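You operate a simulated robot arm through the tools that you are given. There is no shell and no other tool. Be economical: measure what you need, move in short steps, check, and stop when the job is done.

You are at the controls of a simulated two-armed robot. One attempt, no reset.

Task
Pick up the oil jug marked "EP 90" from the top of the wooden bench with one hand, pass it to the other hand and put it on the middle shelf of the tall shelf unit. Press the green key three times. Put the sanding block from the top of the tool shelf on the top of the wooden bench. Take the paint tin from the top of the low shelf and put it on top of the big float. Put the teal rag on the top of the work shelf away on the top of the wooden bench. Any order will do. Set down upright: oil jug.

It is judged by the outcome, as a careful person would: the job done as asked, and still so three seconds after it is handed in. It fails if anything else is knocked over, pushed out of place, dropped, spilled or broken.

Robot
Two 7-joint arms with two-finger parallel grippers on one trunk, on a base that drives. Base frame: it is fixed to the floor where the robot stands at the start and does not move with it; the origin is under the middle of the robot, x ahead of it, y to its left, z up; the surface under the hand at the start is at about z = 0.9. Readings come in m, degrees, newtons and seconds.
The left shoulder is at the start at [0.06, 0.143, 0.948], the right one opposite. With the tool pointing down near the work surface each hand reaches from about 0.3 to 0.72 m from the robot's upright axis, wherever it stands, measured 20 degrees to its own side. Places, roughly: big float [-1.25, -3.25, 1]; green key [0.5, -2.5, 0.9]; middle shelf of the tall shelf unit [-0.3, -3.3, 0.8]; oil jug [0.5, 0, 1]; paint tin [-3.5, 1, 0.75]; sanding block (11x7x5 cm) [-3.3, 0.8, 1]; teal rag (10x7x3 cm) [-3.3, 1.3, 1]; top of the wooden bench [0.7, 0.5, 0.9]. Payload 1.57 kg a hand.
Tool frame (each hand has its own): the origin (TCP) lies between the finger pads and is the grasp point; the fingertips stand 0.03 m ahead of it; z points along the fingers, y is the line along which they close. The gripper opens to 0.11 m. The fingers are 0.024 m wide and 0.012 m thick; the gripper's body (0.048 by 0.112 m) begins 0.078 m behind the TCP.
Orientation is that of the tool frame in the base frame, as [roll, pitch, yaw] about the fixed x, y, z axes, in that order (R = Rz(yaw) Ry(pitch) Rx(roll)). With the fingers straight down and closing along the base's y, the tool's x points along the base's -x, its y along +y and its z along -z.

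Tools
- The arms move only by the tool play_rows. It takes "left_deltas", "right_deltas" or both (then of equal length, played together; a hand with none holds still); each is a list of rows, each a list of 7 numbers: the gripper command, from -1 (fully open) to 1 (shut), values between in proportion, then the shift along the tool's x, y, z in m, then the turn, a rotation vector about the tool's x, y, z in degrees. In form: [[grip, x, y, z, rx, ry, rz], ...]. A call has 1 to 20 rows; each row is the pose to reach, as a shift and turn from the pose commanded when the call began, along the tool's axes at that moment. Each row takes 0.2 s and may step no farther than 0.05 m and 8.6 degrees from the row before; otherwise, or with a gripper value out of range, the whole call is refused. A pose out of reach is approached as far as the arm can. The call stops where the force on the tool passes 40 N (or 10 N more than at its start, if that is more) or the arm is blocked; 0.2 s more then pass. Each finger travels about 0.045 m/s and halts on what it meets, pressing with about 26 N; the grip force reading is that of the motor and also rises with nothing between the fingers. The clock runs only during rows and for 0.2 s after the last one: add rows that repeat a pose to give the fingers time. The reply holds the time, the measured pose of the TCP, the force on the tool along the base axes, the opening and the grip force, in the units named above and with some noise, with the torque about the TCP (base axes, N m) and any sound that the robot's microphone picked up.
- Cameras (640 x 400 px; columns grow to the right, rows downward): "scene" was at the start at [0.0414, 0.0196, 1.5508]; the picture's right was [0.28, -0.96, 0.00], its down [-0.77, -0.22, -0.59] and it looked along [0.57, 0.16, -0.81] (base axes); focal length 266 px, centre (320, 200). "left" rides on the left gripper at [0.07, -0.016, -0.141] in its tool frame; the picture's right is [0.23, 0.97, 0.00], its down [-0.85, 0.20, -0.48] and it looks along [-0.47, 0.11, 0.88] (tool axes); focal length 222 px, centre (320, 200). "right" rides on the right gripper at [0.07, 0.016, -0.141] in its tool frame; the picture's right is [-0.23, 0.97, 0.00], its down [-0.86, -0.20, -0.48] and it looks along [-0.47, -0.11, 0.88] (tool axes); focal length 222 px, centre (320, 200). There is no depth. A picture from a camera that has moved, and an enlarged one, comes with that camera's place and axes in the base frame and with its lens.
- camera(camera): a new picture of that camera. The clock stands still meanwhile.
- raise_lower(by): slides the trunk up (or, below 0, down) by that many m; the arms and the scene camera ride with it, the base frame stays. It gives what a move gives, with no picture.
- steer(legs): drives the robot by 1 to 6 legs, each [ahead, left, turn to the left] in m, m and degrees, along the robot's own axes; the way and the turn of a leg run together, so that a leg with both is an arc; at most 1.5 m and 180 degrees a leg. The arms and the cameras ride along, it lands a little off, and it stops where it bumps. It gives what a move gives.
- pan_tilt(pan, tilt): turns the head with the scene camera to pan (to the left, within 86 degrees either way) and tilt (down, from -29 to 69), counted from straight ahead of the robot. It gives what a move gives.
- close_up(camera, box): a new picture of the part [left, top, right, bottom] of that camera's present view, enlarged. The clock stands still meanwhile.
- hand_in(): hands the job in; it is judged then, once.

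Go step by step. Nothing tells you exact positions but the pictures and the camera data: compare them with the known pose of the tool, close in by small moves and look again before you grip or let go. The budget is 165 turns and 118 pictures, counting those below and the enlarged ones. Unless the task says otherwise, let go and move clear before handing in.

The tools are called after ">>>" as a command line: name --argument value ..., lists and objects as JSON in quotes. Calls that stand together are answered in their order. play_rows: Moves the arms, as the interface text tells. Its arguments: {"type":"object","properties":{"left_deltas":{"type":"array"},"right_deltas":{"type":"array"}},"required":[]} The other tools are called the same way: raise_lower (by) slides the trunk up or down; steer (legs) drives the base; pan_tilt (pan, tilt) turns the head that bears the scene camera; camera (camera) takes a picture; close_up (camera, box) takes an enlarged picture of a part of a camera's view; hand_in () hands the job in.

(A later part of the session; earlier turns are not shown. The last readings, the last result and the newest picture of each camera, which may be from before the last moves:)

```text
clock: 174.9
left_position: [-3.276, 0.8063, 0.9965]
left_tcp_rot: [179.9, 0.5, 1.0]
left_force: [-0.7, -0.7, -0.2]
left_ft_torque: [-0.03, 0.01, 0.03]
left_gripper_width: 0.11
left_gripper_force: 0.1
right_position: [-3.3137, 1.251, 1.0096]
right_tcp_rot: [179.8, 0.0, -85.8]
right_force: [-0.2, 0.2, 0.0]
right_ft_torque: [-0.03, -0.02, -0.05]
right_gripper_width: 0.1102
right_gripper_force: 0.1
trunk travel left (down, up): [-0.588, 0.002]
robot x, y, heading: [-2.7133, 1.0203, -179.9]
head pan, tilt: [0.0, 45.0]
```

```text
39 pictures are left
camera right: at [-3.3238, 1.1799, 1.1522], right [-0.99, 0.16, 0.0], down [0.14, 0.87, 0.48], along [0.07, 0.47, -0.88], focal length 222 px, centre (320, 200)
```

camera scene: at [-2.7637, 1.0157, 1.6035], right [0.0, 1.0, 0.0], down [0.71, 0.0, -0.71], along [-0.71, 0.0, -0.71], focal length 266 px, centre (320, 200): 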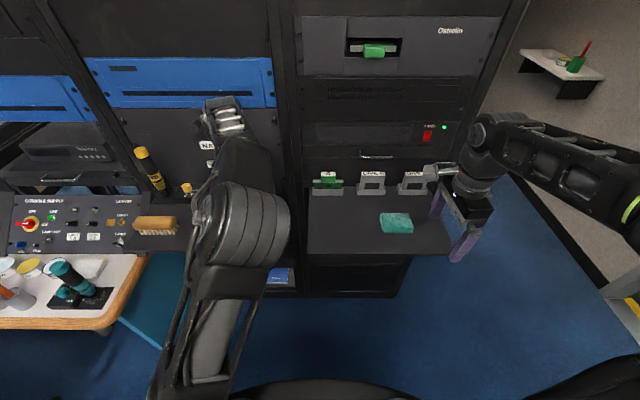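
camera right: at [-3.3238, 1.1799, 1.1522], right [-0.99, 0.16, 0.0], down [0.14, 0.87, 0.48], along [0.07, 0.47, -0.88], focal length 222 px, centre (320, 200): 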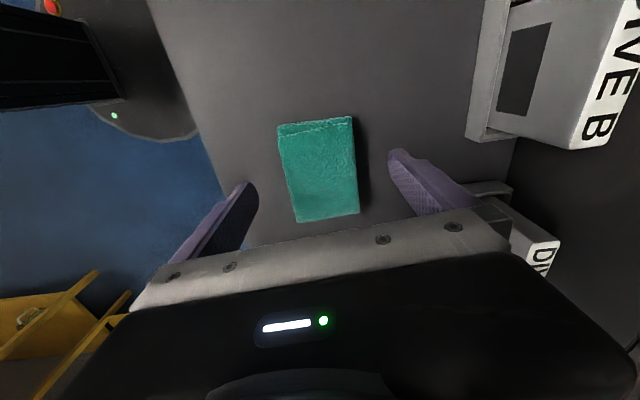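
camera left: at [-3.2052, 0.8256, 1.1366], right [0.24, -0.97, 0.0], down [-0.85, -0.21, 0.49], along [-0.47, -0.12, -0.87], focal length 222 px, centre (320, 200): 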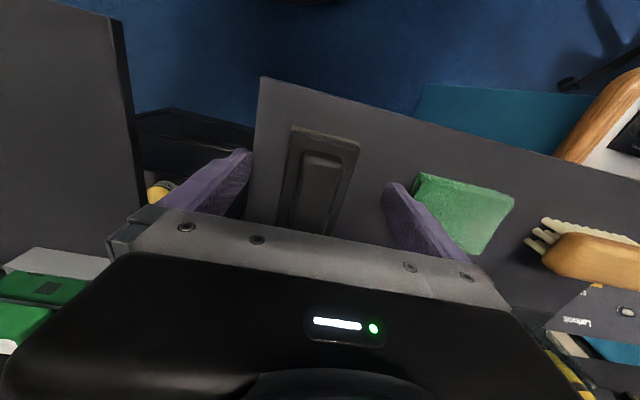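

Known widths (7 cm) suggest the shelf is lower than I assumed, at z ≈ 0.92. I'll narrow the left opening to stay off the green rag and descend further.

>>> play_rows --left_deltas '[[-0.7, 0, 0, 0, 0, 0, 0], [-0.6, 0, 0, 0.008, 0, 0, 0], [-0.6, 0, 0, 0.018, 0, 0, 0], [-0.6, 0, 0, 0.028, 0, 0, 0], [-0.6, 0, 0, 0.036, 0, 0, 0], [-0.6, 0, 0, 0.036, 0, 0, 0]]' --right_deltas '[[-1, 0, 0, 0.01, 0, 0, 0], [-1, 0, 0, 0.02, 0, 0, 0], [-1, 0, 0, 0.03, 0, 0, 0], [-1, 0, 0, 0.04, 0, 0, 0], [-1, 0, 0, 0.05, 0, 0, 0], [-1, 0, 0, 0.05, 0, 0, 0]]'

>>> camera --camera "left"

>>> camera --camera "right"

```text
clock: 176.2
left_position: [-3.2711, 0.8094, 0.9713]
left_tcp_rot: [179.8, 0.8, 0.8]
left_force: [0.6, -0.9, -0.2]
left_ft_torque: [0.03, -0.05, 0.0]
left_gripper_width: 0.0881
left_gripper_force: 0.0
left hand out of reach, approached as far as the arm can: row 2, 3, 4, 5, 6
right_position: [-3.3127, 1.2511, 0.9704]
right_tcp_rot: [179.5, 0.0, -85.9]
right_force: [13.6, -0.4, 22.8]
right_ft_torque: [-0.04, -1.82, -0.08]
right_gripper_width: 0.11
right_gripper_force: 0.1
trunk travel left (down, up): [-0.588, 0.002]
robot x, y, heading: [-2.7124, 1.0179, -180.0]
head pan, tilt: [0.0, 45.0]
stopped in row 6 (right hand): the force on the tool passed its limit at 44 N (the readings are from after the stop); the commanded pose is now the measured one
```

```text
38 pictures are left
camera left: at [-3.2002, 0.828, 1.1117], right [0.24, -0.97, 0.0], down [-0.85, -0.21, 0.49], along [-0.48, -0.12, -0.87], focal length 222 px, centre (320, 200)
```

left: 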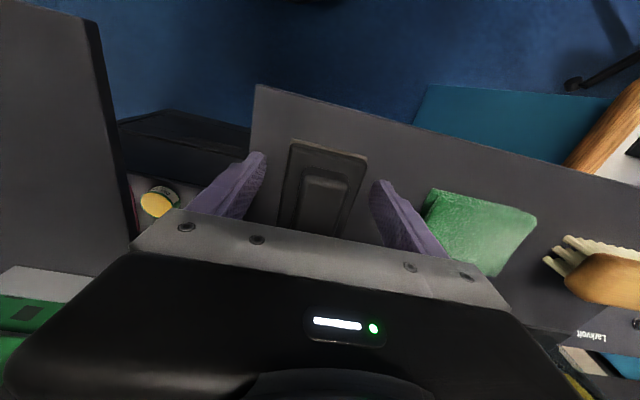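

```text
37 pictures are left
camera right: at [-3.3228, 1.1798, 1.112], right [-0.99, 0.16, 0.01], down [0.14, 0.87, 0.48], along [0.07, 0.47, -0.88], focal length 222 px, centre (320, 200)
```

right: 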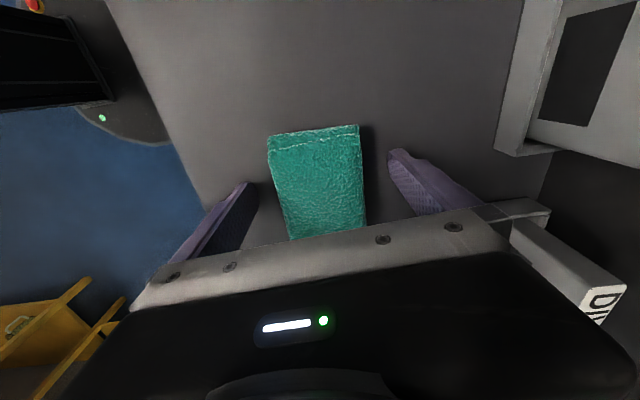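

The right fingertip touched the shelf, so the shelf is at z ≈ 0.94 and both hands are now at grip depth. I'll ease the right up 3 mm and close both.

>>> play_rows --left_deltas '[[-0.6, 0, 0.002, 0, 0, 0, 0], [-0.3, 0, 0.002, 0, 0, 0, 0], [0.2, 0, 0.002, 0, 0, 0, 0], [1, 0, 0.002, 0, 0, 0, 0], [1, 0, 0.002, 0, 0, 0, 0], [1, 0, 0.002, 0, 0, 0, 0], [1, 0, 0.002, 0, 0, 0, 0]]' --right_deltas '[[-1, 0, 0, -0.003, 0, 0, 0], [-0.5, 0, 0, -0.003, 0, 0, 0], [0, 0, 0, -0.003, 0, 0, 0], [0.5, 0, 0, -0.003, 0, 0, 0], [1, 0, 0, -0.003, 0, 0, 0], [1, 0, 0, -0.003, 0, 0, 0], [1, 0, 0, -0.003, 0, 0, 0]]'

>>> camera --camera "left"

>>> camera --camera "right"

```text
clock: 177.8
left_position: [-3.2729, 0.8091, 0.9707]
left_tcp_rot: [179.8, 0.7, 0.8]
left_force: [5.1, -2.4, 4.4]
left_ft_torque: [0.05, -0.16, -0.11]
left_gripper_width: 0.0614
left_gripper_force: 25.4
right_position: [-3.316, 1.2516, 0.9715]
right_tcp_rot: [179.5, 0.0, -86.0]
right_force: [0.4, 1.1, 0.0]
right_ft_torque: [-0.02, -0.03, -0.02]
right_gripper_width: 0.0679
right_gripper_force: 25.9
trunk travel left (down, up): [-0.588, 0.002]
robot x, y, heading: [-2.7134, 1.0149, -180.0]
head pan, tilt: [0.0, 45.0]
```

```text
36 pictures are left
camera left: at [-3.2008, 0.8267, 1.1113], right [0.24, -0.97, 0.0], down [-0.85, -0.21, 0.49], along [-0.48, -0.12, -0.87], focal length 222 px, centre (320, 200)
```

left: 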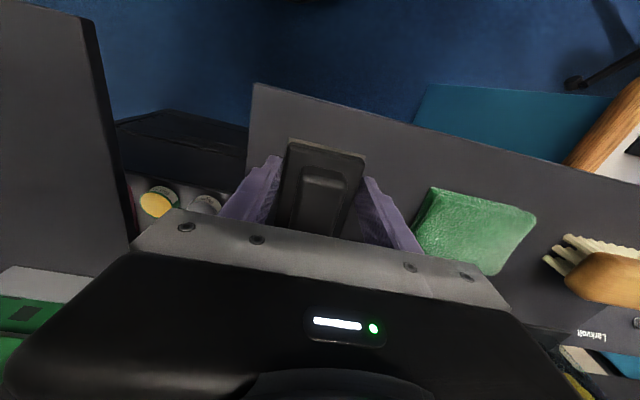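

```text
35 pictures are left
camera right: at [-3.3248, 1.1804, 1.1121], right [-0.99, 0.16, 0.01], down [0.14, 0.87, 0.48], along [0.07, 0.47, -0.88], focal length 222 px, centre (320, 200)
```

right: 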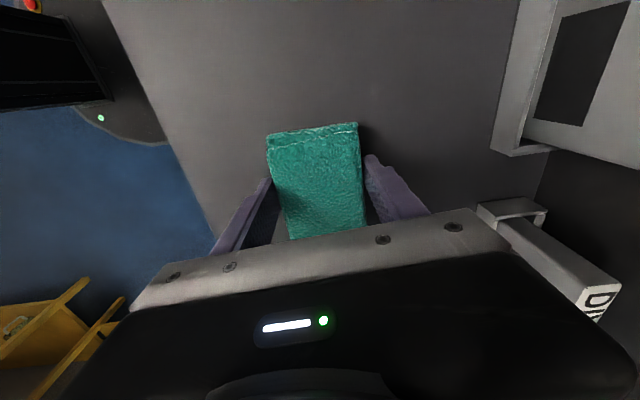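

Both are gripped (0.061 and 0.068). Lifting straight up, then backing away.

>>> play_rows --left_deltas '[[1, 0, 0, -0.01, 0, 0, 0], [1, 0, 0, -0.025, 0, 0, 0], [1, 0, 0, -0.04, 0, 0, 0], [1, 0, 0, -0.055, 0, 0, 0], [1, 0, 0, -0.07, 0, 0, 0], [1, 0, 0, -0.07, 0, 0, 0]]' --right_deltas '[[1, 0, 0, -0.01, 0, 0, 0], [1, 0, 0, -0.025, 0, 0, 0], [1, 0, 0, -0.04, 0, 0, 0], [1, 0, 0, -0.055, 0, 0, 0], [1, 0, 0, -0.07, 0, 0, 0], [1, 0, 0, -0.07, 0, 0, 0]]'

>>> steer --legs '[[-0.5, 0, 0]]'

>>> camera --camera "scene"

```text
clock: 179.2
left_position: [-3.2718, 0.8099, 1.0408]
left_tcp_rot: [179.8, 0.6, 0.9]
left_force: [-0.2, 0.4, -1.4]
left_ft_torque: [0.0, -0.06, 0.02]
left_gripper_width: 0.0619
left_gripper_force: 26.1
right_position: [-3.315, 1.2517, 1.0381]
right_tcp_rot: [179.4, 0.1, -85.9]
right_force: [-1.0, 0.4, -0.2]
right_ft_torque: [0.01, 0.0, -0.02]
right_gripper_width: 0.068
right_gripper_force: 26.1
trunk travel left (down, up): [-0.588, 0.002]
robot x, y, heading: [-2.7152, 1.0151, -179.8]
head pan, tilt: [0.0, 45.0]
```

```text
clock: 182.1
left_position: [-2.7662, 0.8087, 1.041]
left_tcp_rot: [179.8, 0.7, 1.0]
left_force: [-0.5, 0.7, -1.0]
left_ft_torque: [0.01, -0.06, -0.04]
left_gripper_width: 0.0618
left_gripper_force: 25.8
right_position: [-2.8097, 1.2524, 1.039]
right_tcp_rot: [179.4, 0.1, -85.8]
right_force: [0.2, -0.4, -0.3]
right_ft_torque: [0.01, 0.02, 0.02]
right_gripper_width: 0.0674
right_gripper_force: 26.0
trunk travel left (down, up): [-0.588, 0.002]
robot x, y, heading: [-2.2101, 1.0193, -179.7]
head pan, tilt: [0.0, 45.0]
```

```text
34 pictures are left
camera scene: at [-2.2582, 1.0165, 1.6035], right [0.0, 1.0, 0.0], down [0.71, 0.0, -0.71], along [-0.71, 0.0, -0.71], focal length 266 px, centre (320, 200)
```

scene: 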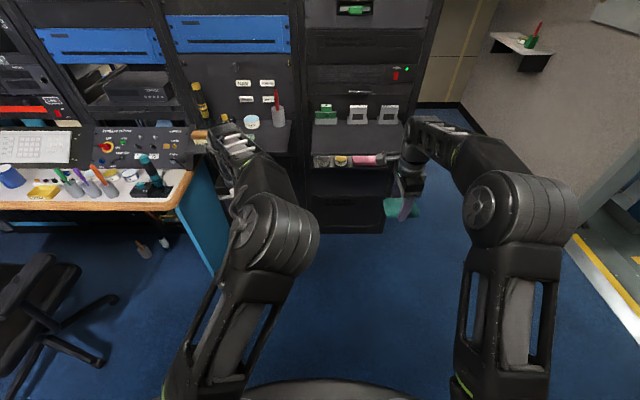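

Both objects are secured. I'll turn around and drive to the wooden bench near y ≈ 0.4.

>>> steer --legs '[[0, 0, 90], [0, 0, 89.7], [0.8, -0.31, 0], [0.8, -0.31, 0]]'

>>> pan_tilt --pan 0 --tilt 35

>>> camera --camera "scene"

```text
clock: 198.4
left_position: [-0.0654, 0.478, 1.0399]
left_tcp_rot: [179.8, 0.7, 177.4]
left_force: [0.0, 0.3, -1.6]
left_ft_torque: [-0.01, 0.06, -0.03]
left_gripper_width: 0.0612
left_gripper_force: 25.9
right_position: [-0.0521, 0.0344, 1.0383]
right_tcp_rot: [179.4, 0.0, 90.5]
right_force: [0.8, 0.7, -0.5]
right_ft_torque: [0.02, -0.01, -0.02]
right_gripper_width: 0.067
right_gripper_force: 26.4
trunk travel left (down, up): [-0.588, 0.002]
robot x, y, heading: [-0.6389, 0.3062, -3.4]
head pan, tilt: [0.0, 45.0]
```

```text
clock: 199.1
left_position: [-0.0666, 0.4787, 1.0404]
left_tcp_rot: [179.7, 0.6, 177.3]
left_force: [0.4, 0.0, -1.9]
left_ft_torque: [0.04, 0.03, 0.01]
left_gripper_width: 0.0613
left_gripper_force: 25.9
right_position: [-0.0514, 0.0343, 1.0396]
right_tcp_rot: [179.3, 0.0, 90.4]
right_force: [0.5, -0.1, 0.5]
right_ft_torque: [-0.02, 0.02, 0.01]
right_gripper_width: 0.067
right_gripper_force: 25.6
trunk travel left (down, up): [-0.588, 0.002]
robot x, y, heading: [-0.6362, 0.3089, -3.5]
head pan, tilt: [0.0, 35.0]
```

```text
33 pictures are left
camera scene: at [-0.5784, 0.3027, 1.6182], right [-0.06, -1.0, 0.0], down [-0.57, 0.04, -0.82], along [0.82, -0.05, -0.57], focal length 266 px, centre (320, 200)
```

scene: 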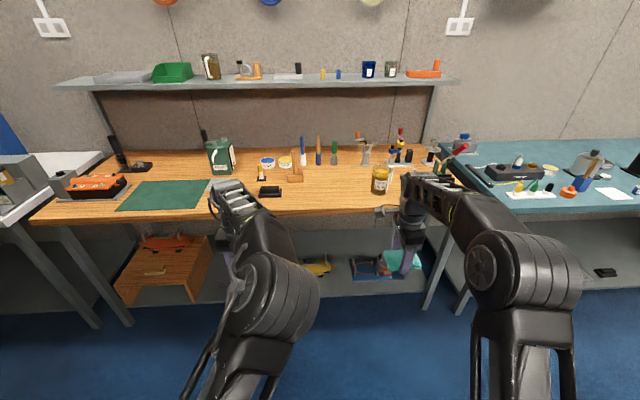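

The bench is clear at y ≈ 0.65 for the block and at y ≈ 0.2 for the rag. I'll square up and drive to it.

>>> steer --legs '[[0.22, 0.14, 3.5], [0.3, 0, 0]]'

>>> pan_tilt --pan 0 --tilt 50

>>> camera --camera "scene"

>>> camera --camera "left"

>>> camera --camera "right"

```text
clock: 202.6
left_position: [0.4501, 0.6442, 1.0393]
left_tcp_rot: [179.9, 0.6, -179.3]
left_force: [0.4, 0.0, -1.6]
left_ft_torque: [-0.01, 0.09, 0.02]
left_gripper_width: 0.0615
left_gripper_force: 25.7
right_position: [0.4911, 0.2032, 1.0386]
right_tcp_rot: [179.5, 0.0, 93.9]
right_force: [0.8, -0.3, -0.3]
right_ft_torque: [0.01, -0.02, 0.04]
right_gripper_width: 0.0672
right_gripper_force: 26.1
trunk travel left (down, up): [-0.588, 0.002]
robot x, y, heading: [-0.1074, 0.4398, -0.4]
head pan, tilt: [0.0, 35.0]
```

```text
clock: 203.4
left_position: [0.4486, 0.6448, 1.0393]
left_tcp_rot: [179.8, 0.6, -179.2]
left_force: [-0.4, 1.2, -2.2]
left_ft_torque: [0.0, 0.07, 0.01]
left_gripper_width: 0.0617
left_gripper_force: 26.2
right_position: [0.4908, 0.2033, 1.0397]
right_tcp_rot: [179.3, 0.1, 94.0]
right_force: [-0.1, -0.1, -0.4]
right_ft_torque: [-0.01, 0.0, -0.01]
right_gripper_width: 0.067
right_gripper_force: 26.4
trunk travel left (down, up): [-0.588, 0.002]
robot x, y, heading: [-0.1119, 0.4401, -0.4]
head pan, tilt: [0.0, 50.0]
```

```text
32 pictures are left
camera scene: at [-0.0621, 0.4382, 1.5966], right [0.0, -1.0, 0.0], down [-0.77, 0.0, -0.64], along [0.64, 0.0, -0.77], focal length 266 px, centre (320, 200)
```

scene: 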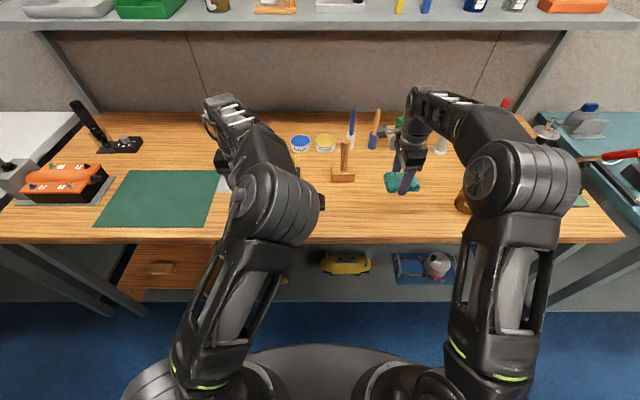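

```text
31 pictures are left
camera left: at [0.378, 0.6273, 1.1807], right [-0.24, 0.97, 0.0], down [0.85, 0.21, 0.49], along [0.47, 0.12, -0.87], focal length 222 px, centre (320, 200)
```

left: 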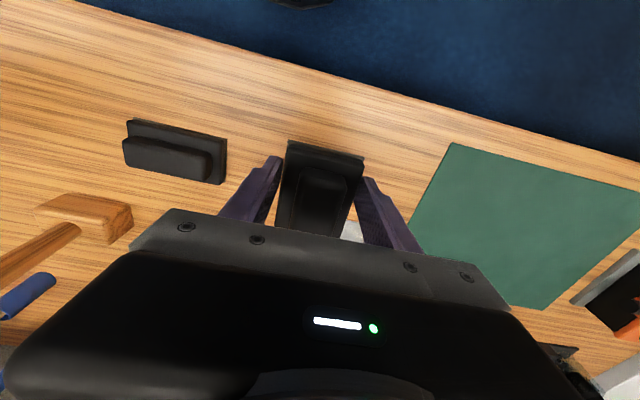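

```text
30 pictures are left
camera right: at [0.5014, 0.273, 1.1814], right [0.99, -0.16, 0.01], down [-0.14, -0.87, 0.48], along [-0.07, -0.47, -0.88], focal length 222 px, centre (320, 200)
```

right: 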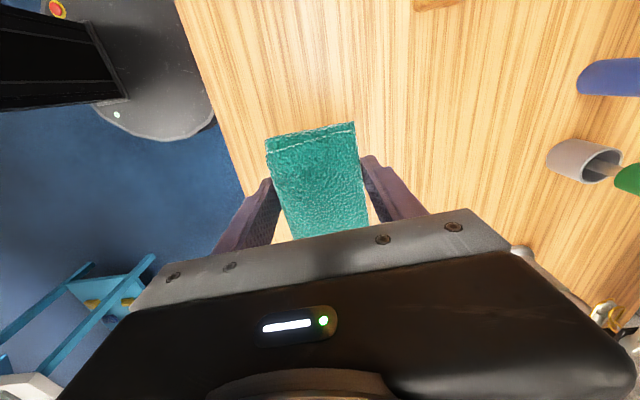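

Both drop spots are clear. I'll lower both hands to about 1 cm above the bench.

>>> play_rows --left_deltas '[[1, 0, 0, 0.02, 0, 0, 0], [1, 0, 0, 0.04, 0, 0, 0], [1, 0, 0, 0.06, 0, 0, 0], [1, 0, 0, 0.08, 0, 0, 0], [1, 0, 0, 0.093, 0, 0, 0], [1, 0, 0, 0.099, 0, 0, 0], [1, 0, 0, 0.103, 0, 0, 0], [1, 0, 0, 0.103, 0, 0, 0]]' --right_deltas '[[1, 0, 0, 0.02, 0, 0, 0], [1, 0, 0, 0.04, 0, 0, 0], [1, 0, 0, 0.06, 0, 0, 0], [1, 0, 0, 0.08, 0, 0, 0], [1, 0, 0, 0.093, 0, 0, 0], [1, 0, 0, 0.099, 0, 0, 0], [1, 0, 0, 0.103, 0, 0, 0], [1, 0, 0, 0.103, 0, 0, 0]]'

```text
clock: 205.2
left_position: [0.4479, 0.6406, 0.9455]
left_tcp_rot: [179.9, 0.8, -179.4]
left_force: [0.4, 0.4, -1.8]
left_ft_torque: [0.01, 0.02, -0.03]
left_gripper_width: 0.0616
left_gripper_force: 25.9
left hand out of reach, approached as far as the arm can: row 4, 5, 6, 7, 8
right_position: [0.4924, 0.2025, 0.9375]
right_tcp_rot: [179.5, 0.0, 94.0]
right_force: [-0.3, -0.2, -0.5]
right_ft_torque: [0.0, 0.01, 0.05]
right_gripper_width: 0.0672
right_gripper_force: 26.1
trunk travel left (down, up): [-0.588, 0.002]
robot x, y, heading: [-0.1097, 0.4394, -0.2]
head pan, tilt: [0.0, 50.0]
```

The left arm can't go lower at this trunk height. I'll raise the right 8 mm to equalise and bring both down with the trunk.

>>> play_rows --right_deltas '[[1, 0, 0, -0.008, 0, 0, 0], [1, 0, 0, -0.008, 0, 0, 0]]'

>>> raise_lower --by -0.012

```text
clock: 205.8
left_position: [0.4476, 0.6393, 0.9434]
left_tcp_rot: [180.0, 0.8, -179.5]
left_force: [-0.8, -0.2, -1.2]
left_ft_torque: [0.0, 0.07, 0.04]
left_gripper_width: 0.0614
left_gripper_force: 26.4
right_position: [0.4925, 0.2033, 0.9449]
right_tcp_rot: [179.4, 0.0, 94.0]
right_force: [-0.2, 0.7, -0.4]
right_ft_torque: [0.03, -0.04, 0.02]
right_gripper_width: 0.067
right_gripper_force: 25.8
trunk travel left (down, up): [-0.588, 0.002]
robot x, y, heading: [-0.112, 0.4374, -0.1]
head pan, tilt: [0.0, 50.0]
```

```text
clock: 206.4
left_position: [0.4486, 0.6398, 0.9329]
left_tcp_rot: [179.9, 0.7, -179.4]
left_force: [-1.4, 0.2, 0.6]
left_ft_torque: [-0.09, -0.1, -0.08]
left_gripper_width: 0.0615
left_gripper_force: 26.2
right_position: [0.4932, 0.2041, 0.9328]
right_tcp_rot: [179.4, 0.1, 94.1]
right_force: [-0.5, 0.0, -0.4]
right_ft_torque: [0.02, 0.02, -0.01]
right_gripper_width: 0.0669
right_gripper_force: 26.0
trunk travel left (down, up): [-0.576, 0.014]
robot x, y, heading: [-0.1086, 0.4389, -0.3]
head pan, tilt: [0.0, 50.0]
```

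The left has just made contact and the right is within a millimetre or two. I'll lower 2 mm more and open both.

>>> raise_lower --by -0.002

>>> play_rows --left_deltas '[[0.2, 0, 0, 0, 0, 0, 0], [0, 0, 0, 0, 0, 0, 0], [-0.4, 0, 0, 0, 0, 0, 0], [-0.6, 0, 0, 0, 0, 0, 0], [-0.6, 0, 0, -0.02, 0, 0, 0], [-0.6, 0, 0, -0.06, 0, 0, 0], [-0.6, 0, 0, -0.1, 0, 0, 0], [-0.6, 0, 0, -0.1, 0, 0, 0]]' --right_deltas '[[0, 0, 0, 0, 0, 0, 0], [-0.3, 0, 0, 0, 0, 0, 0], [-0.6, 0, 0, 0, 0, 0, 0], [-0.8, 0, 0, 0, 0, 0, 0], [-0.8, 0, 0, -0.02, 0, 0, 0], [-0.8, 0, 0, -0.06, 0, 0, 0], [-0.8, 0, 0, -0.1, 0, 0, 0], [-0.8, 0, 0, -0.1, 0, 0, 0]]'

>>> steer --legs '[[-0.45, 0, 0]]'

>>> pan_tilt --pan 0 --tilt 40

>>> camera --camera "scene"

```text
clock: 206.9
left_position: [0.4476, 0.6387, 0.932]
left_tcp_rot: [179.9, 0.9, -179.5]
left_force: [-0.6, 0.3, 11.0]
left_ft_torque: [-0.34, -0.66, 0.0]
left_gripper_width: 0.0616
left_gripper_force: 25.9
right_position: [0.4911, 0.2034, 0.9315]
right_tcp_rot: [179.4, 0.0, 94.0]
right_force: [-0.1, -0.2, -0.4]
right_ft_torque: [0.02, -0.01, 0.02]
right_gripper_width: 0.0672
right_gripper_force: 26.2
trunk travel left (down, up): [-0.574, 0.016]
robot x, y, heading: [-0.1106, 0.4412, -0.0]
head pan, tilt: [0.0, 50.0]
```

```text
clock: 208.7
left_position: [0.4465, 0.637, 1.0304]
left_tcp_rot: [179.8, 0.8, -179.3]
left_force: [0.3, 0.1, 0.1]
left_ft_torque: [0.0, 0.03, 0.01]
left_gripper_width: 0.0881
left_gripper_force: 0.0
right_position: [0.4924, 0.2037, 1.0307]
right_tcp_rot: [179.3, 0.0, 94.1]
right_force: [0.3, -0.6, -0.4]
right_ft_torque: [0.01, 0.1, -0.01]
right_gripper_width: 0.0988
right_gripper_force: 0.1
trunk travel left (down, up): [-0.574, 0.016]
robot x, y, heading: [-0.1108, 0.4375, 0.0]
head pan, tilt: [0.0, 50.0]
```

```text
clock: 211.4
left_position: [-0.0058, 0.6382, 1.0318]
left_tcp_rot: [179.9, 0.8, -179.2]
left_force: [0.6, 1.0, -0.4]
left_ft_torque: [-0.01, -0.03, 0.01]
left_gripper_width: 0.088
left_gripper_force: 0.0
right_position: [0.0413, 0.2064, 1.0318]
right_tcp_rot: [179.4, 0.1, 94.3]
right_force: [-0.3, -1.1, -0.1]
right_ft_torque: [0.0, -0.02, 0.02]
right_gripper_width: 0.0991
right_gripper_force: 0.1
trunk travel left (down, up): [-0.574, 0.016]
robot x, y, heading: [-0.5618, 0.4384, 0.1]
head pan, tilt: [0.0, 50.0]
```

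```text
clock: 212.2
left_position: [-0.0067, 0.6387, 1.0305]
left_tcp_rot: [179.9, 0.7, -179.2]
left_force: [0.0, 0.1, 0.6]
left_ft_torque: [0.0, 0.02, -0.01]
left_gripper_width: 0.088
left_gripper_force: 0.1
right_position: [0.0422, 0.2064, 1.0302]
right_tcp_rot: [179.5, 0.0, 94.2]
right_force: [-1.3, 0.1, -0.2]
right_ft_torque: [0.01, 0.0, 0.0]
right_gripper_width: 0.0989
right_gripper_force: 0.0
trunk travel left (down, up): [-0.574, 0.016]
robot x, y, heading: [-0.5625, 0.4407, 0.1]
head pan, tilt: [0.0, 40.0]
```

```text
29 pictures are left
camera scene: at [-0.5048, 0.4379, 1.5967], right [0.0, -1.0, 0.0], down [-0.64, 0.0, -0.77], along [0.77, 0.0, -0.64], focal length 266 px, centre (320, 200)
```

scene: 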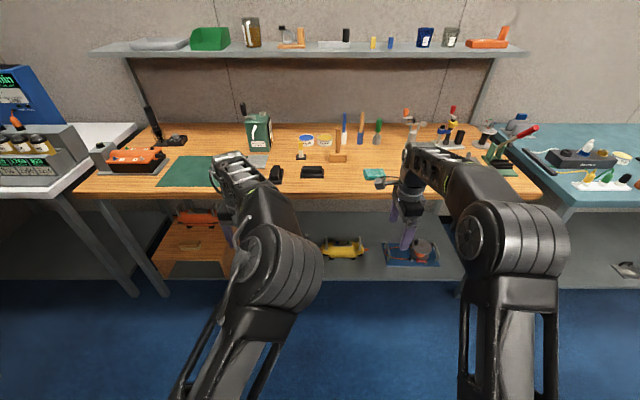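

The block and rag are on the bench. Next the paint tin, which sits on the low recessed shelf and needs a nearly horizontal hand. I'll reconfigure the arms here in free space: left tucked, right unwound.

>>> play_rows --left_deltas '[[-1, 0.02, 0.006, -0.01, 0, 0, 0], [-1, 0.04, 0.012, -0.02, 0, 0, 0], [-1, 0.06, 0.018, -0.03, 0, 0, 0], [-1, 0.08, 0.024, -0.04, 0, 0, 0], [-1, 0.1, 0.03, -0.05, 0, 0, 0], [-1, 0.12, 0.036, -0.06, 0, 0, 0], [-1, 0.14, 0.042, -0.07, 0, 0, 0], [-1, 0.16, 0.048, -0.08, 0, 0, 0], [-1, 0.18, 0.054, -0.09, 0, 0, 0], [-1, 0.2, 0.06, -0.1, 0, 0, 0], [-1, 0.22, 0.066, -0.1, 0, 0, 0], [-1, 0.24, 0.072, -0.1, 0, 0, 0], [-1, 0.25, 0.08, -0.1, 0, 0, 0], [-1, 0.25, 0.08, -0.1, 0, 0, 0]]' --right_deltas '[[-1, 0.0, -0.01, 0, 0, 0, -7.6], [-1, 0.0, -0.02, 0, 0, 0, -15.2], [-1, 0.0, -0.03, 0, 0, 0, -22.8], [-1, 0.0, -0.04, 0, 0, 0, -30.4], [-1, 0.0, -0.05, 0, 0, 0, -38], [-1, 0.0, -0.06, 0, 0, 0, -45.6], [-1, 0.0, -0.07, 0, 0, 0, -53.2], [-1, 0.0, -0.08, 0, 0, 0, -60.8], [-1, 0.0, -0.09, 0, 0, 0, -68.4], [-1, 0.0, -0.1, 0, 0, 0, -76], [-1, 0.0, -0.11, 0, 0, 0, -83.6], [-1, 0.008, -0.12, 0, 0, 0, -91.2], [-1, 0.008, -0.12, 0, 0, 0, -98.8], [-1, 0.008, -0.12, 0, 0, 0, -106]]'

>>> play_rows --right_deltas '[[-1, 0, 0, 0, 0, -7.8, 0], [-1, 0, 0, 0, 0, -15.6, 0], [-1, 0, 0, 0, 0, -23.4, 0], [-1, 0, 0, 0, 0, -31.2, 0], [-1, 0, 0, 0, 0, -39, 0], [-1, 0, 0, 0, 0, -46.8, 0], [-1, 0, 0, 0, 0, -54.6, 0], [-1, 0, 0, 0, 0, -62.4, 0], [-1, 0, 0, 0, 0, -70, 0], [-1, 0, 0, 0, 0, -70, 0]]'

>>> steer --legs '[[0, 0, 90], [0, 0, 90], [0.85, -0.27, 0], [0.85, -0.27, 0]]'

>>> pan_tilt --pan 0 --tilt 35

>>> camera --camera "scene"

```text
clock: 215.2
left_position: [-0.2563, 0.7139, 1.1272]
left_tcp_rot: [179.6, 0.8, -179.2]
left_force: [0.3, 0.6, 0.4]
left_ft_torque: [0.02, -0.01, 0.01]
left_gripper_width: 0.1099
left_gripper_force: 0.0
right_position: [-0.0784, 0.2067, 1.0297]
right_tcp_rot: [-179.8, 0.6, -159.6]
right_force: [0.2, 0.5, 0.2]
right_ft_torque: [-0.02, -0.01, 0.0]
right_gripper_width: 0.1103
right_gripper_force: 0.0
trunk travel left (down, up): [-0.574, 0.016]
robot x, y, heading: [-0.56, 0.4404, 0.1]
head pan, tilt: [0.0, 40.0]
```

```text
clock: 217.4
left_position: [-0.2563, 0.7142, 1.126]
left_tcp_rot: [179.9, 0.8, -179.2]
left_force: [0.4, 0.6, 0.3]
left_ft_torque: [0.02, 0.0, 0.01]
left_gripper_width: 0.1103
left_gripper_force: 0.1
right_position: [-0.063, 0.1972, 1.0283]
right_tcp_rot: [-179.2, 70.6, -158.8]
right_force: [-0.5, 0.6, 0.3]
right_ft_torque: [0.0, -0.02, -0.02]
right_gripper_width: 0.11
right_gripper_force: 0.1
right hand out of reach, approached as far as the arm can: row 6, 8, 9, 10
trunk travel left (down, up): [-0.574, 0.016]
robot x, y, heading: [-0.5607, 0.4381, 0.4]
head pan, tilt: [0.0, 40.0]
```

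```text
clock: 234.0
left_position: [-2.5796, 0.7553, 1.1266]
left_tcp_rot: [179.8, 0.9, -0.9]
left_force: [0.0, 0.5, 0.0]
left_ft_torque: [-0.02, 0.0, 0.0]
left_gripper_width: 0.1101
left_gripper_force: 0.0
right_position: [-2.757, 1.2799, 1.0281]
right_tcp_rot: [-179.5, 70.6, 19.1]
right_force: [-0.2, -0.1, -0.8]
right_ft_torque: [-0.02, -0.01, -0.01]
right_gripper_width: 0.1101
right_gripper_force: 0.0
trunk travel left (down, up): [-0.574, 0.016]
robot x, y, heading: [-2.2671, 1.0181, 178.4]
head pan, tilt: [0.0, 40.0]
```

```text
clock: 234.7
left_position: [-2.5792, 0.7546, 1.1267]
left_tcp_rot: [179.8, 0.7, -0.9]
left_force: [-0.5, -0.5, -0.2]
left_ft_torque: [0.01, -0.02, 0.02]
left_gripper_width: 0.11
left_gripper_force: 0.1
right_position: [-2.7568, 1.2791, 1.0293]
right_tcp_rot: [-179.5, 70.5, 19.1]
right_force: [-0.4, 0.0, 0.3]
right_ft_torque: [0.01, -0.02, 0.0]
right_gripper_width: 0.1101
right_gripper_force: 0.0
trunk travel left (down, up): [-0.574, 0.016]
robot x, y, heading: [-2.2676, 1.0228, 178.5]
head pan, tilt: [0.0, 35.0]
```

```text
28 pictures are left
camera scene: at [-2.3238, 1.0224, 1.6043], right [0.03, 1.0, 0.0], down [0.57, -0.02, -0.82], along [-0.82, 0.02, -0.57], focal length 266 px, centre (320, 200)
```

scene: 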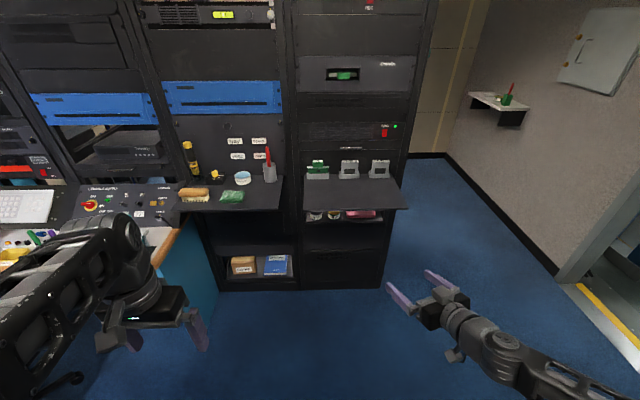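

The tins are just visible beneath the work shelf. I'll lower the trunk, which the reach needs anyway, and look under the shelf.

>>> raise_lower --by -0.22

>>> close_up --camera "scene" --box '[260, 130, 440, 242]'

```text
clock: 237.0
left_position: [-2.5796, 0.755, 0.9062]
left_tcp_rot: [179.8, 0.8, -0.9]
left_force: [0.6, 0.3, 0.2]
left_ft_torque: [-0.02, 0.01, -0.03]
left_gripper_width: 0.1101
left_gripper_force: 0.0
right_position: [-2.7567, 1.2782, 0.8084]
right_tcp_rot: [-179.4, 70.6, 19.1]
right_force: [-0.3, -0.1, 0.0]
right_ft_torque: [-0.02, -0.02, -0.02]
right_gripper_width: 0.11
right_gripper_force: 0.1
trunk travel left (down, up): [-0.354, 0.236]
robot x, y, heading: [-2.2621, 1.0223, 178.3]
head pan, tilt: [0.0, 35.0]
```

```text
3.56 times, centred on (350, 186) of scene
camera zoom: at [-2.3238, 1.0224, 1.3843], right [0.03, 1.0, 0.0], down [0.57, -0.02, -0.82], along [-0.82, 0.02, -0.57], focal length 945 px, centre (213, 250)
```

zoom: 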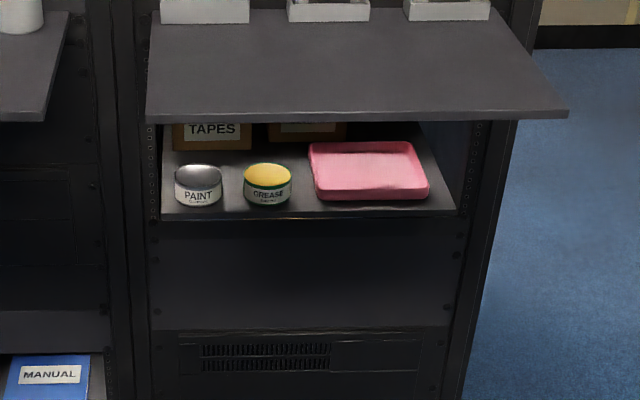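

The tin is just inside the rack, near (-3.51, 1.03), on a shelf at z ≈ 0.65, with the grease tin 3 cm to its right. To keep my elbow under the work shelf I'll lower the trunk further and raise the hand relative to it.

>>> raise_lower --by -0.25

>>> play_rows --right_deltas '[[-0.53, -0.022, 0.008, 0.008, 0, 0, 0], [-0.53, -0.045, 0.017, 0.016, 0, 0, 0], [-0.53, -0.067, 0.026, 0.024, 0, 0, 0], [-0.53, -0.09, 0.034, 0.032, 0, 0, 0], [-0.53, -0.112, 0.043, 0.04, 0, 0, 0], [-0.53, -0.135, 0.052, 0.048, 0, 0, 0], [-0.53, -0.157, 0.06, 0.0556, 0, 0, 0], [-0.53, -0.157, 0.06, 0.0556, 0, 0, 0]]'

>>> steer --legs '[[0.3, 0.09, 1.6]]'

>>> camera --camera "scene"

>>> camera --camera "right"

```text
clock: 239.6
left_position: [-2.5794, 0.7544, 0.6561]
left_tcp_rot: [179.8, 0.8, -0.9]
left_force: [0.2, 0.3, -0.8]
left_ft_torque: [-0.02, 0.0, 0.02]
left_gripper_width: 0.1098
left_gripper_force: 0.1
right_position: [-2.7565, 1.2788, 0.5586]
right_tcp_rot: [-179.4, 70.5, 19.1]
right_force: [0.7, -0.4, 0.3]
right_ft_torque: [0.0, -0.01, -0.01]
right_gripper_width: 0.1101
right_gripper_force: 0.1
trunk travel left (down, up): [-0.104, 0.486]
robot x, y, heading: [-2.2685, 1.022, 178.3]
head pan, tilt: [0.0, 35.0]
```

```text
clock: 241.4
left_position: [-2.5799, 0.7551, 0.6578]
left_tcp_rot: [179.7, 0.8, -0.8]
left_force: [0.6, 0.3, 0.0]
left_ft_torque: [0.03, -0.02, 0.02]
left_gripper_width: 0.1101
left_gripper_force: 0.0
right_position: [-2.836, 1.1871, 0.6902]
right_tcp_rot: [-179.5, 70.6, 19.1]
right_force: [-0.1, 0.3, -0.3]
right_ft_torque: [-0.03, -0.04, -0.02]
right_gripper_width: 0.084
right_gripper_force: 0.0
trunk travel left (down, up): [-0.104, 0.486]
robot x, y, heading: [-2.2717, 1.0209, 178.4]
head pan, tilt: [0.0, 35.0]
```

```text
clock: 243.5
left_position: [-2.8735, 0.665, 0.6578]
left_tcp_rot: [179.8, 0.8, 0.5]
left_force: [0.4, 0.4, 0.0]
left_ft_torque: [-0.02, 0.02, 0.01]
left_gripper_width: 0.1101
left_gripper_force: 0.0
right_position: [-3.141, 1.0904, 0.6881]
right_tcp_rot: [-179.3, 70.6, 20.5]
right_force: [0.2, 0.7, -0.2]
right_ft_torque: [0.01, -0.02, -0.03]
right_gripper_width: 0.0844
right_gripper_force: 0.0
trunk travel left (down, up): [-0.104, 0.486]
robot x, y, heading: [-2.5722, 0.9337, 179.6]
head pan, tilt: [0.0, 35.0]
```

```text
26 pictures are left
camera scene: at [-2.6253, 0.9377, 1.1343], right [0.0, 1.0, 0.0], down [0.57, 0.0, -0.82], along [-0.82, 0.0, -0.57], focal length 266 px, centre (320, 200)
```

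scene: 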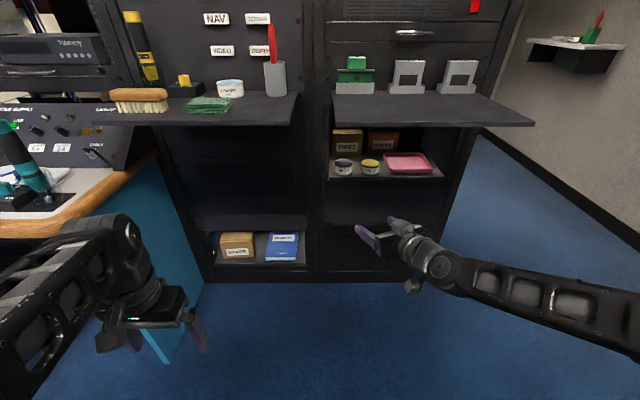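

```text
25 pictures are left
camera right: at [-2.988, 1.1279, 0.6709], right [0.26, -0.94, 0.21], down [0.09, 0.24, 0.97], along [-0.96, -0.23, 0.15], focal length 222 px, centre (320, 200)
```

right: 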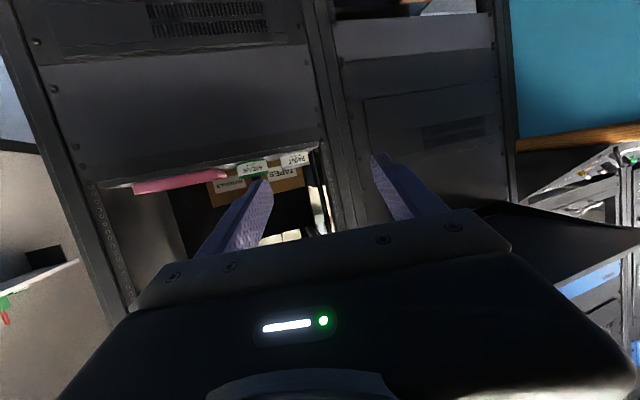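

Triangulated, the tin base is at (-3.526, 1.030, 0.642). I'll drive ahead 0.228 m so the hand's axis lines up with it, then check through the wrist camera.

>>> steer --legs '[[0.226, 0, 0.4]]'

>>> camera --camera "right"

>>> camera --camera "scene"

```text
clock: 245.2
left_position: [-3.0967, 0.6623, 0.6564]
left_tcp_rot: [179.7, 0.7, 0.9]
left_force: [0.5, -0.1, -0.4]
left_ft_torque: [0.05, 0.02, 0.01]
left_gripper_width: 0.1097
left_gripper_force: 0.1
right_position: [-3.3675, 1.0858, 0.6891]
right_tcp_rot: [-179.4, 70.6, 20.9]
right_force: [0.0, 1.4, -0.2]
right_ft_torque: [-0.02, -0.01, -0.04]
right_gripper_width: 0.0844
right_gripper_force: 0.0
trunk travel left (down, up): [-0.104, 0.486]
robot x, y, heading: [-2.79, 0.9417, -179.9]
head pan, tilt: [0.0, 35.0]
```

```text
24 pictures are left
camera right: at [-3.2147, 1.1241, 0.6709], right [0.27, -0.94, 0.21], down [0.09, 0.24, 0.97], along [-0.96, -0.24, 0.15], focal length 222 px, centre (320, 200)
```

right: 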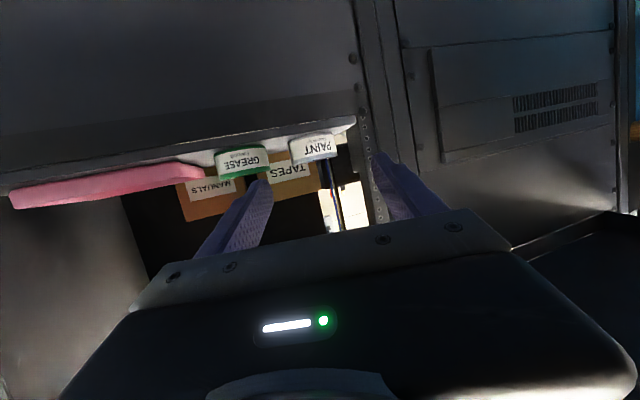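

```text
23 pictures are left
camera scene: at [-2.8504, 0.937, 1.1343], right [-0.01, 1.0, 0.0], down [0.57, 0.0, -0.82], along [-0.82, 0.0, -0.57], focal length 266 px, centre (320, 200)
```

scene: 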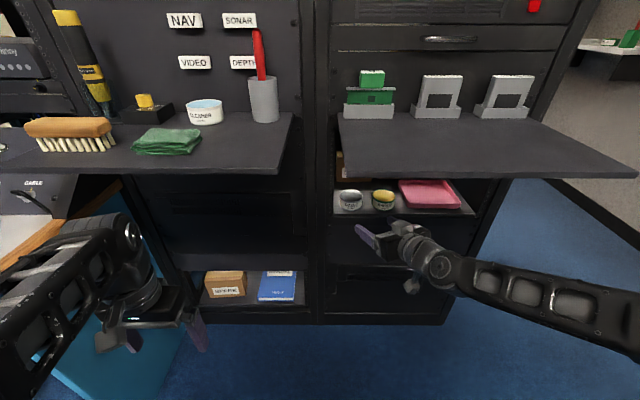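

The hand axis is nearly on the tin; the left rail and the grease tin leave only a few millimetres each side. I'll narrow the opening to 0.080, shift 9 mm away from the rail, lower 2 cm and advance partway.

>>> play_rows --right_deltas '[[-0.46, 0.0198, -0.009, 0.007, 0, 0, 0], [-0.46, 0.0198, -0.009, 0.007, 0, 0, 0], [-0.46, 0.0132, -0.009, 0.0259, 0, 0, 0], [-0.46, 0.0065, -0.009, 0.0447, 0, 0, 0], [-0.46, -0.0001, -0.009, 0.0636, 0, 0, 0], [-0.46, -0.0067, -0.009, 0.0824, 0, 0, 0], [-0.46, -0.0067, -0.009, 0.0824, 0, 0, 0]]'

>>> camera --camera "right"

>>> close_up --camera "scene" --box '[310, 170, 450, 258]'

```text
clock: 246.8
left_position: [-3.0963, 0.6613, 0.6569]
left_tcp_rot: [179.9, 0.8, 0.9]
left_force: [0.3, 0.4, 0.4]
left_ft_torque: [-0.02, -0.02, 0.01]
left_gripper_width: 0.1102
left_gripper_force: 0.1
right_position: [-3.4466, 1.0659, 0.6679]
right_tcp_rot: [-179.5, 70.7, 20.9]
right_force: [-0.7, 0.1, 0.3]
right_ft_torque: [-0.01, 0.0, -0.02]
right_gripper_width: 0.0804
right_gripper_force: 0.0
trunk travel left (down, up): [-0.104, 0.486]
robot x, y, heading: [-2.7931, 0.9381, -179.8]
head pan, tilt: [0.0, 35.0]
```

```text
22 pictures are left
camera right: at [-3.2934, 1.1052, 0.6495], right [0.27, -0.94, 0.21], down [0.09, 0.24, 0.97], along [-0.96, -0.24, 0.15], focal length 222 px, centre (320, 200)
```

right: 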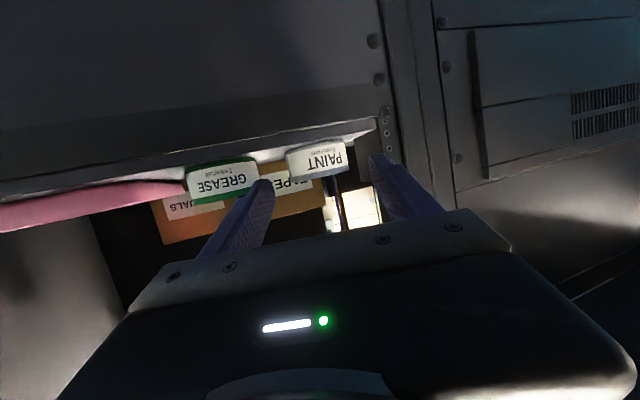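

```text
4.55 times, centred on (380, 214) of scene
camera zoom: at [-2.8506, 0.9371, 1.1343], right [-0.01, 1.0, 0.0], down [0.57, 0.0, -0.82], along [-0.82, 0.0, -0.57], focal length 1208 px, centre (47, 136)
```

zoom: 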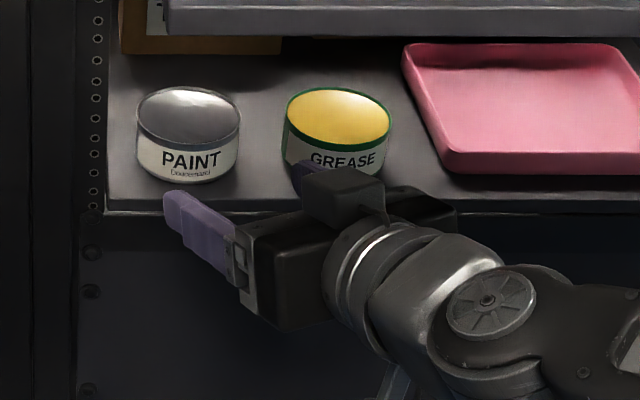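

The head camera shows the tin at (-3.522, 1.033) and more room on the rail side than I feared. I'll widen to 0.086 and advance the remaining 8 cm.

>>> play_rows --right_deltas '[[-0.56, 0, 0, 0, 0, 0, 0], [-0.56, -0.0066, 0.001, 0.0189, 0, 0, 0], [-0.56, -0.0133, 0.001, 0.0377, 0, 0, 0], [-0.56, -0.0199, 0.001, 0.0566, 0, 0, 0], [-0.56, -0.0272, 0.001, 0.0773, 0, 0, 0], [-0.56, -0.0272, 0.001, 0.0773, 0, 0, 0]]'

>>> close_up --camera "scene" --box '[310, 170, 450, 258]'

>>> camera --camera "right"

```text
clock: 248.2
left_position: [-3.0955, 0.6613, 0.656]
left_tcp_rot: [179.8, 0.8, 0.9]
left_force: [-0.3, 1.0, 1.4]
left_ft_torque: [0.02, 0.03, 0.01]
left_gripper_width: 0.1098
left_gripper_force: 0.1
right_position: [-3.5128, 1.0455, 0.6652]
right_tcp_rot: [-179.5, 70.5, 21.0]
right_force: [-0.6, -0.7, -0.3]
right_ft_torque: [-0.01, 0.01, -0.01]
right_gripper_width: 0.0856
right_gripper_force: 0.2
right hand out of reach, approached as far as the arm can: row 5, 6
trunk travel left (down, up): [-0.104, 0.486]
robot x, y, heading: [-2.7963, 0.9402, -179.9]
head pan, tilt: [0.0, 35.0]
```

```text
4.55 times, centred on (380, 214) of scene
camera zoom: at [-2.8505, 0.937, 1.1343], right [-0.01, 1.0, 0.0], down [0.57, 0.0, -0.82], along [-0.82, 0.0, -0.57], focal length 1208 px, centre (47, 136)
```

zoom: 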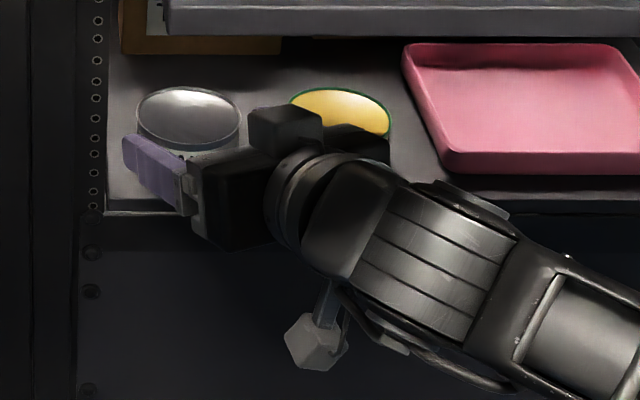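

```text
19 pictures are left
camera right: at [-3.3601, 1.0846, 0.6468], right [0.27, -0.94, 0.21], down [0.09, 0.24, 0.97], along [-0.96, -0.24, 0.15], focal length 222 px, centre (320, 200)
```

right: 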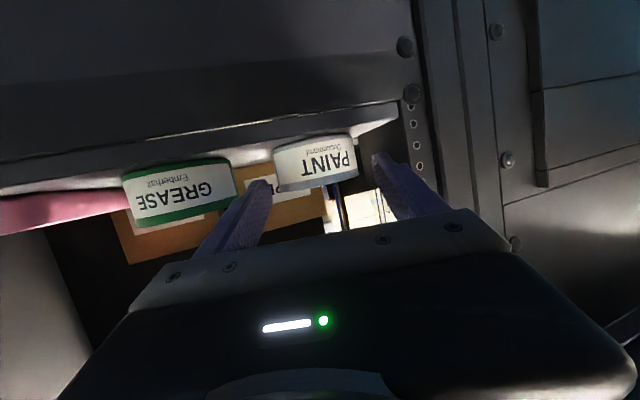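

The arm is at its reach limit with the tin centre still about 2 cm ahead of the pads. I'll nudge the base 2.2 cm along the hand's direction.

>>> steer --legs '[[0.021, 0.007, 0]]'

>>> camera --camera "right"

```text
clock: 249.0
left_position: [-3.1187, 0.6544, 0.6558]
left_tcp_rot: [179.8, 0.9, 1.0]
left_force: [1.0, 0.0, 0.2]
left_ft_torque: [0.01, 0.03, -0.04]
left_gripper_width: 0.11
left_gripper_force: 0.1
right_position: [-3.5348, 1.0382, 0.6646]
right_tcp_rot: [-179.4, 70.6, 21.0]
right_force: [-0.1, -1.2, 0.1]
right_ft_torque: [0.0, 0.03, -0.03]
right_gripper_width: 0.0861
right_gripper_force: 0.1
trunk travel left (down, up): [-0.104, 0.486]
robot x, y, heading: [-2.8102, 0.9309, -179.8]
head pan, tilt: [0.0, 35.0]
```

```text
18 pictures are left
camera right: at [-3.3816, 1.0771, 0.6467], right [0.27, -0.94, 0.21], down [0.09, 0.24, 0.97], along [-0.96, -0.24, 0.15], focal length 222 px, centre (320, 200)
```

right: 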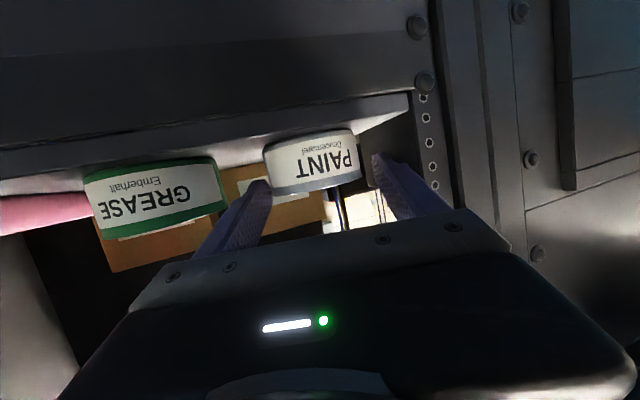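

The tin is centred in depth, about 6 mm toward the right finger, and sits lower than the pads. I'll shift right 5 mm and lower the trunk 1.4 cm.

>>> play_rows --right_deltas '[[-0.56, 0, -0.005, 0, 0, 0, 0], [-0.56, 0, -0.005, 0, 0, 0, 0]]'

>>> raise_lower --by -0.014

>>> camera --camera "right"

```text
clock: 249.6
left_position: [-3.117, 0.6547, 0.6571]
left_tcp_rot: [179.7, 0.8, 1.0]
left_force: [0.2, -0.6, -0.2]
left_ft_torque: [0.0, 0.02, 0.02]
left_gripper_width: 0.11
left_gripper_force: 0.0
right_position: [-3.5366, 1.0425, 0.6644]
right_tcp_rot: [-179.6, 70.4, 20.9]
right_force: [-0.3, -0.1, -0.3]
right_ft_torque: [-0.03, 0.04, -0.02]
right_gripper_width: 0.0857
right_gripper_force: 0.0
trunk travel left (down, up): [-0.104, 0.486]
robot x, y, heading: [-2.8164, 0.9319, -179.5]
head pan, tilt: [0.0, 35.0]
```

```text
clock: 250.2
left_position: [-3.1189, 0.6542, 0.6428]
left_tcp_rot: [179.9, 0.7, 1.0]
left_force: [-0.1, 0.0, 0.2]
left_ft_torque: [0.02, 0.01, 0.01]
left_gripper_width: 0.11
left_gripper_force: 0.1
right_position: [-3.5358, 1.0436, 0.6517]
right_tcp_rot: [-179.4, 70.7, 21.1]
right_force: [0.4, -0.4, -0.2]
right_ft_torque: [0.02, 0.01, 0.01]
right_gripper_width: 0.0858
right_gripper_force: 0.0
trunk travel left (down, up): [-0.09, 0.5]
robot x, y, heading: [-2.8141, 0.9308, -179.9]
head pan, tilt: [0.0, 35.0]
```

```text
17 pictures are left
camera right: at [-3.3832, 1.0816, 0.6328], right [0.27, -0.94, 0.21], down [0.09, 0.24, 0.97], along [-0.96, -0.24, 0.15], focal length 222 px, centre (320, 200)
```

right: 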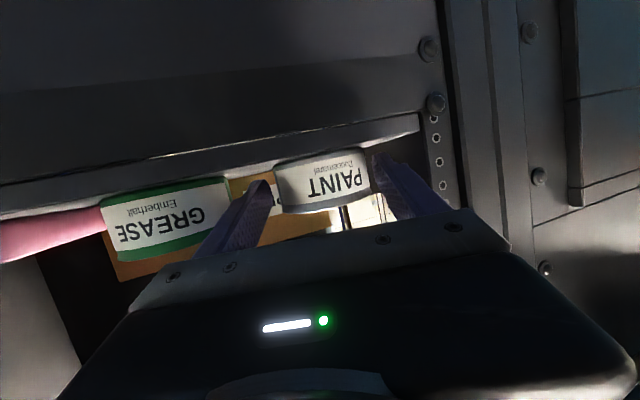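

Tin is now centred and the pads are at its mid-height. Closing.

>>> play_rows --right_deltas '[[-0.3, 0, 0, 0, 0, 0, 0], [0, 0, 0, 0, 0, 0, 0], [0.5, 0, 0, 0, 0, 0, 0], [1, 0, 0, 0, 0, 0, 0], [1, 0, 0, 0, 0, 0, 0], [1, 0, 0, 0, 0, 0, 0]]'

>>> raise_lower --by 0.025

>>> camera --camera "right"

```text
clock: 251.6
left_position: [-3.1176, 0.6549, 0.6423]
left_tcp_rot: [179.7, 0.8, 1.0]
left_force: [0.8, 0.3, -0.2]
left_ft_torque: [-0.01, 0.02, -0.01]
left_gripper_width: 0.11
left_gripper_force: 0.0
right_position: [-3.5364, 1.0414, 0.6518]
right_tcp_rot: [-179.4, 70.6, 21.0]
right_force: [0.3, -0.5, 0.6]
right_ft_torque: [-0.02, -0.02, -0.02]
right_gripper_width: 0.0724
right_gripper_force: 25.9
trunk travel left (down, up): [-0.09, 0.5]
robot x, y, heading: [-2.8159, 0.9337, -179.7]
head pan, tilt: [0.0, 35.0]
```

```text
clock: 252.3
left_position: [-3.1178, 0.6552, 0.6676]
left_tcp_rot: [179.8, 0.8, 1.0]
left_force: [0.1, 0.2, -0.5]
left_ft_torque: [0.02, 0.0, 0.01]
left_gripper_width: 0.1101
left_gripper_force: 0.0
right_position: [-3.5357, 1.0436, 0.6751]
right_tcp_rot: [-179.5, 70.5, 20.9]
right_force: [0.4, -1.2, -2.0]
right_ft_torque: [0.0, -0.02, -0.02]
right_gripper_width: 0.0726
right_gripper_force: 26.1
trunk travel left (down, up): [-0.115, 0.475]
robot x, y, heading: [-2.8125, 0.9294, -179.6]
head pan, tilt: [0.0, 35.0]
```

```text
16 pictures are left
camera right: at [-3.3833, 1.0817, 0.6575], right [0.27, -0.94, 0.21], down [0.09, 0.24, 0.97], along [-0.96, -0.24, 0.15], focal length 222 px, centre (320, 200)
```

right: 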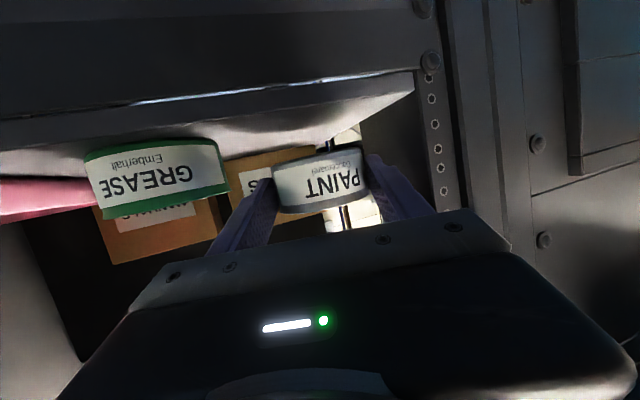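

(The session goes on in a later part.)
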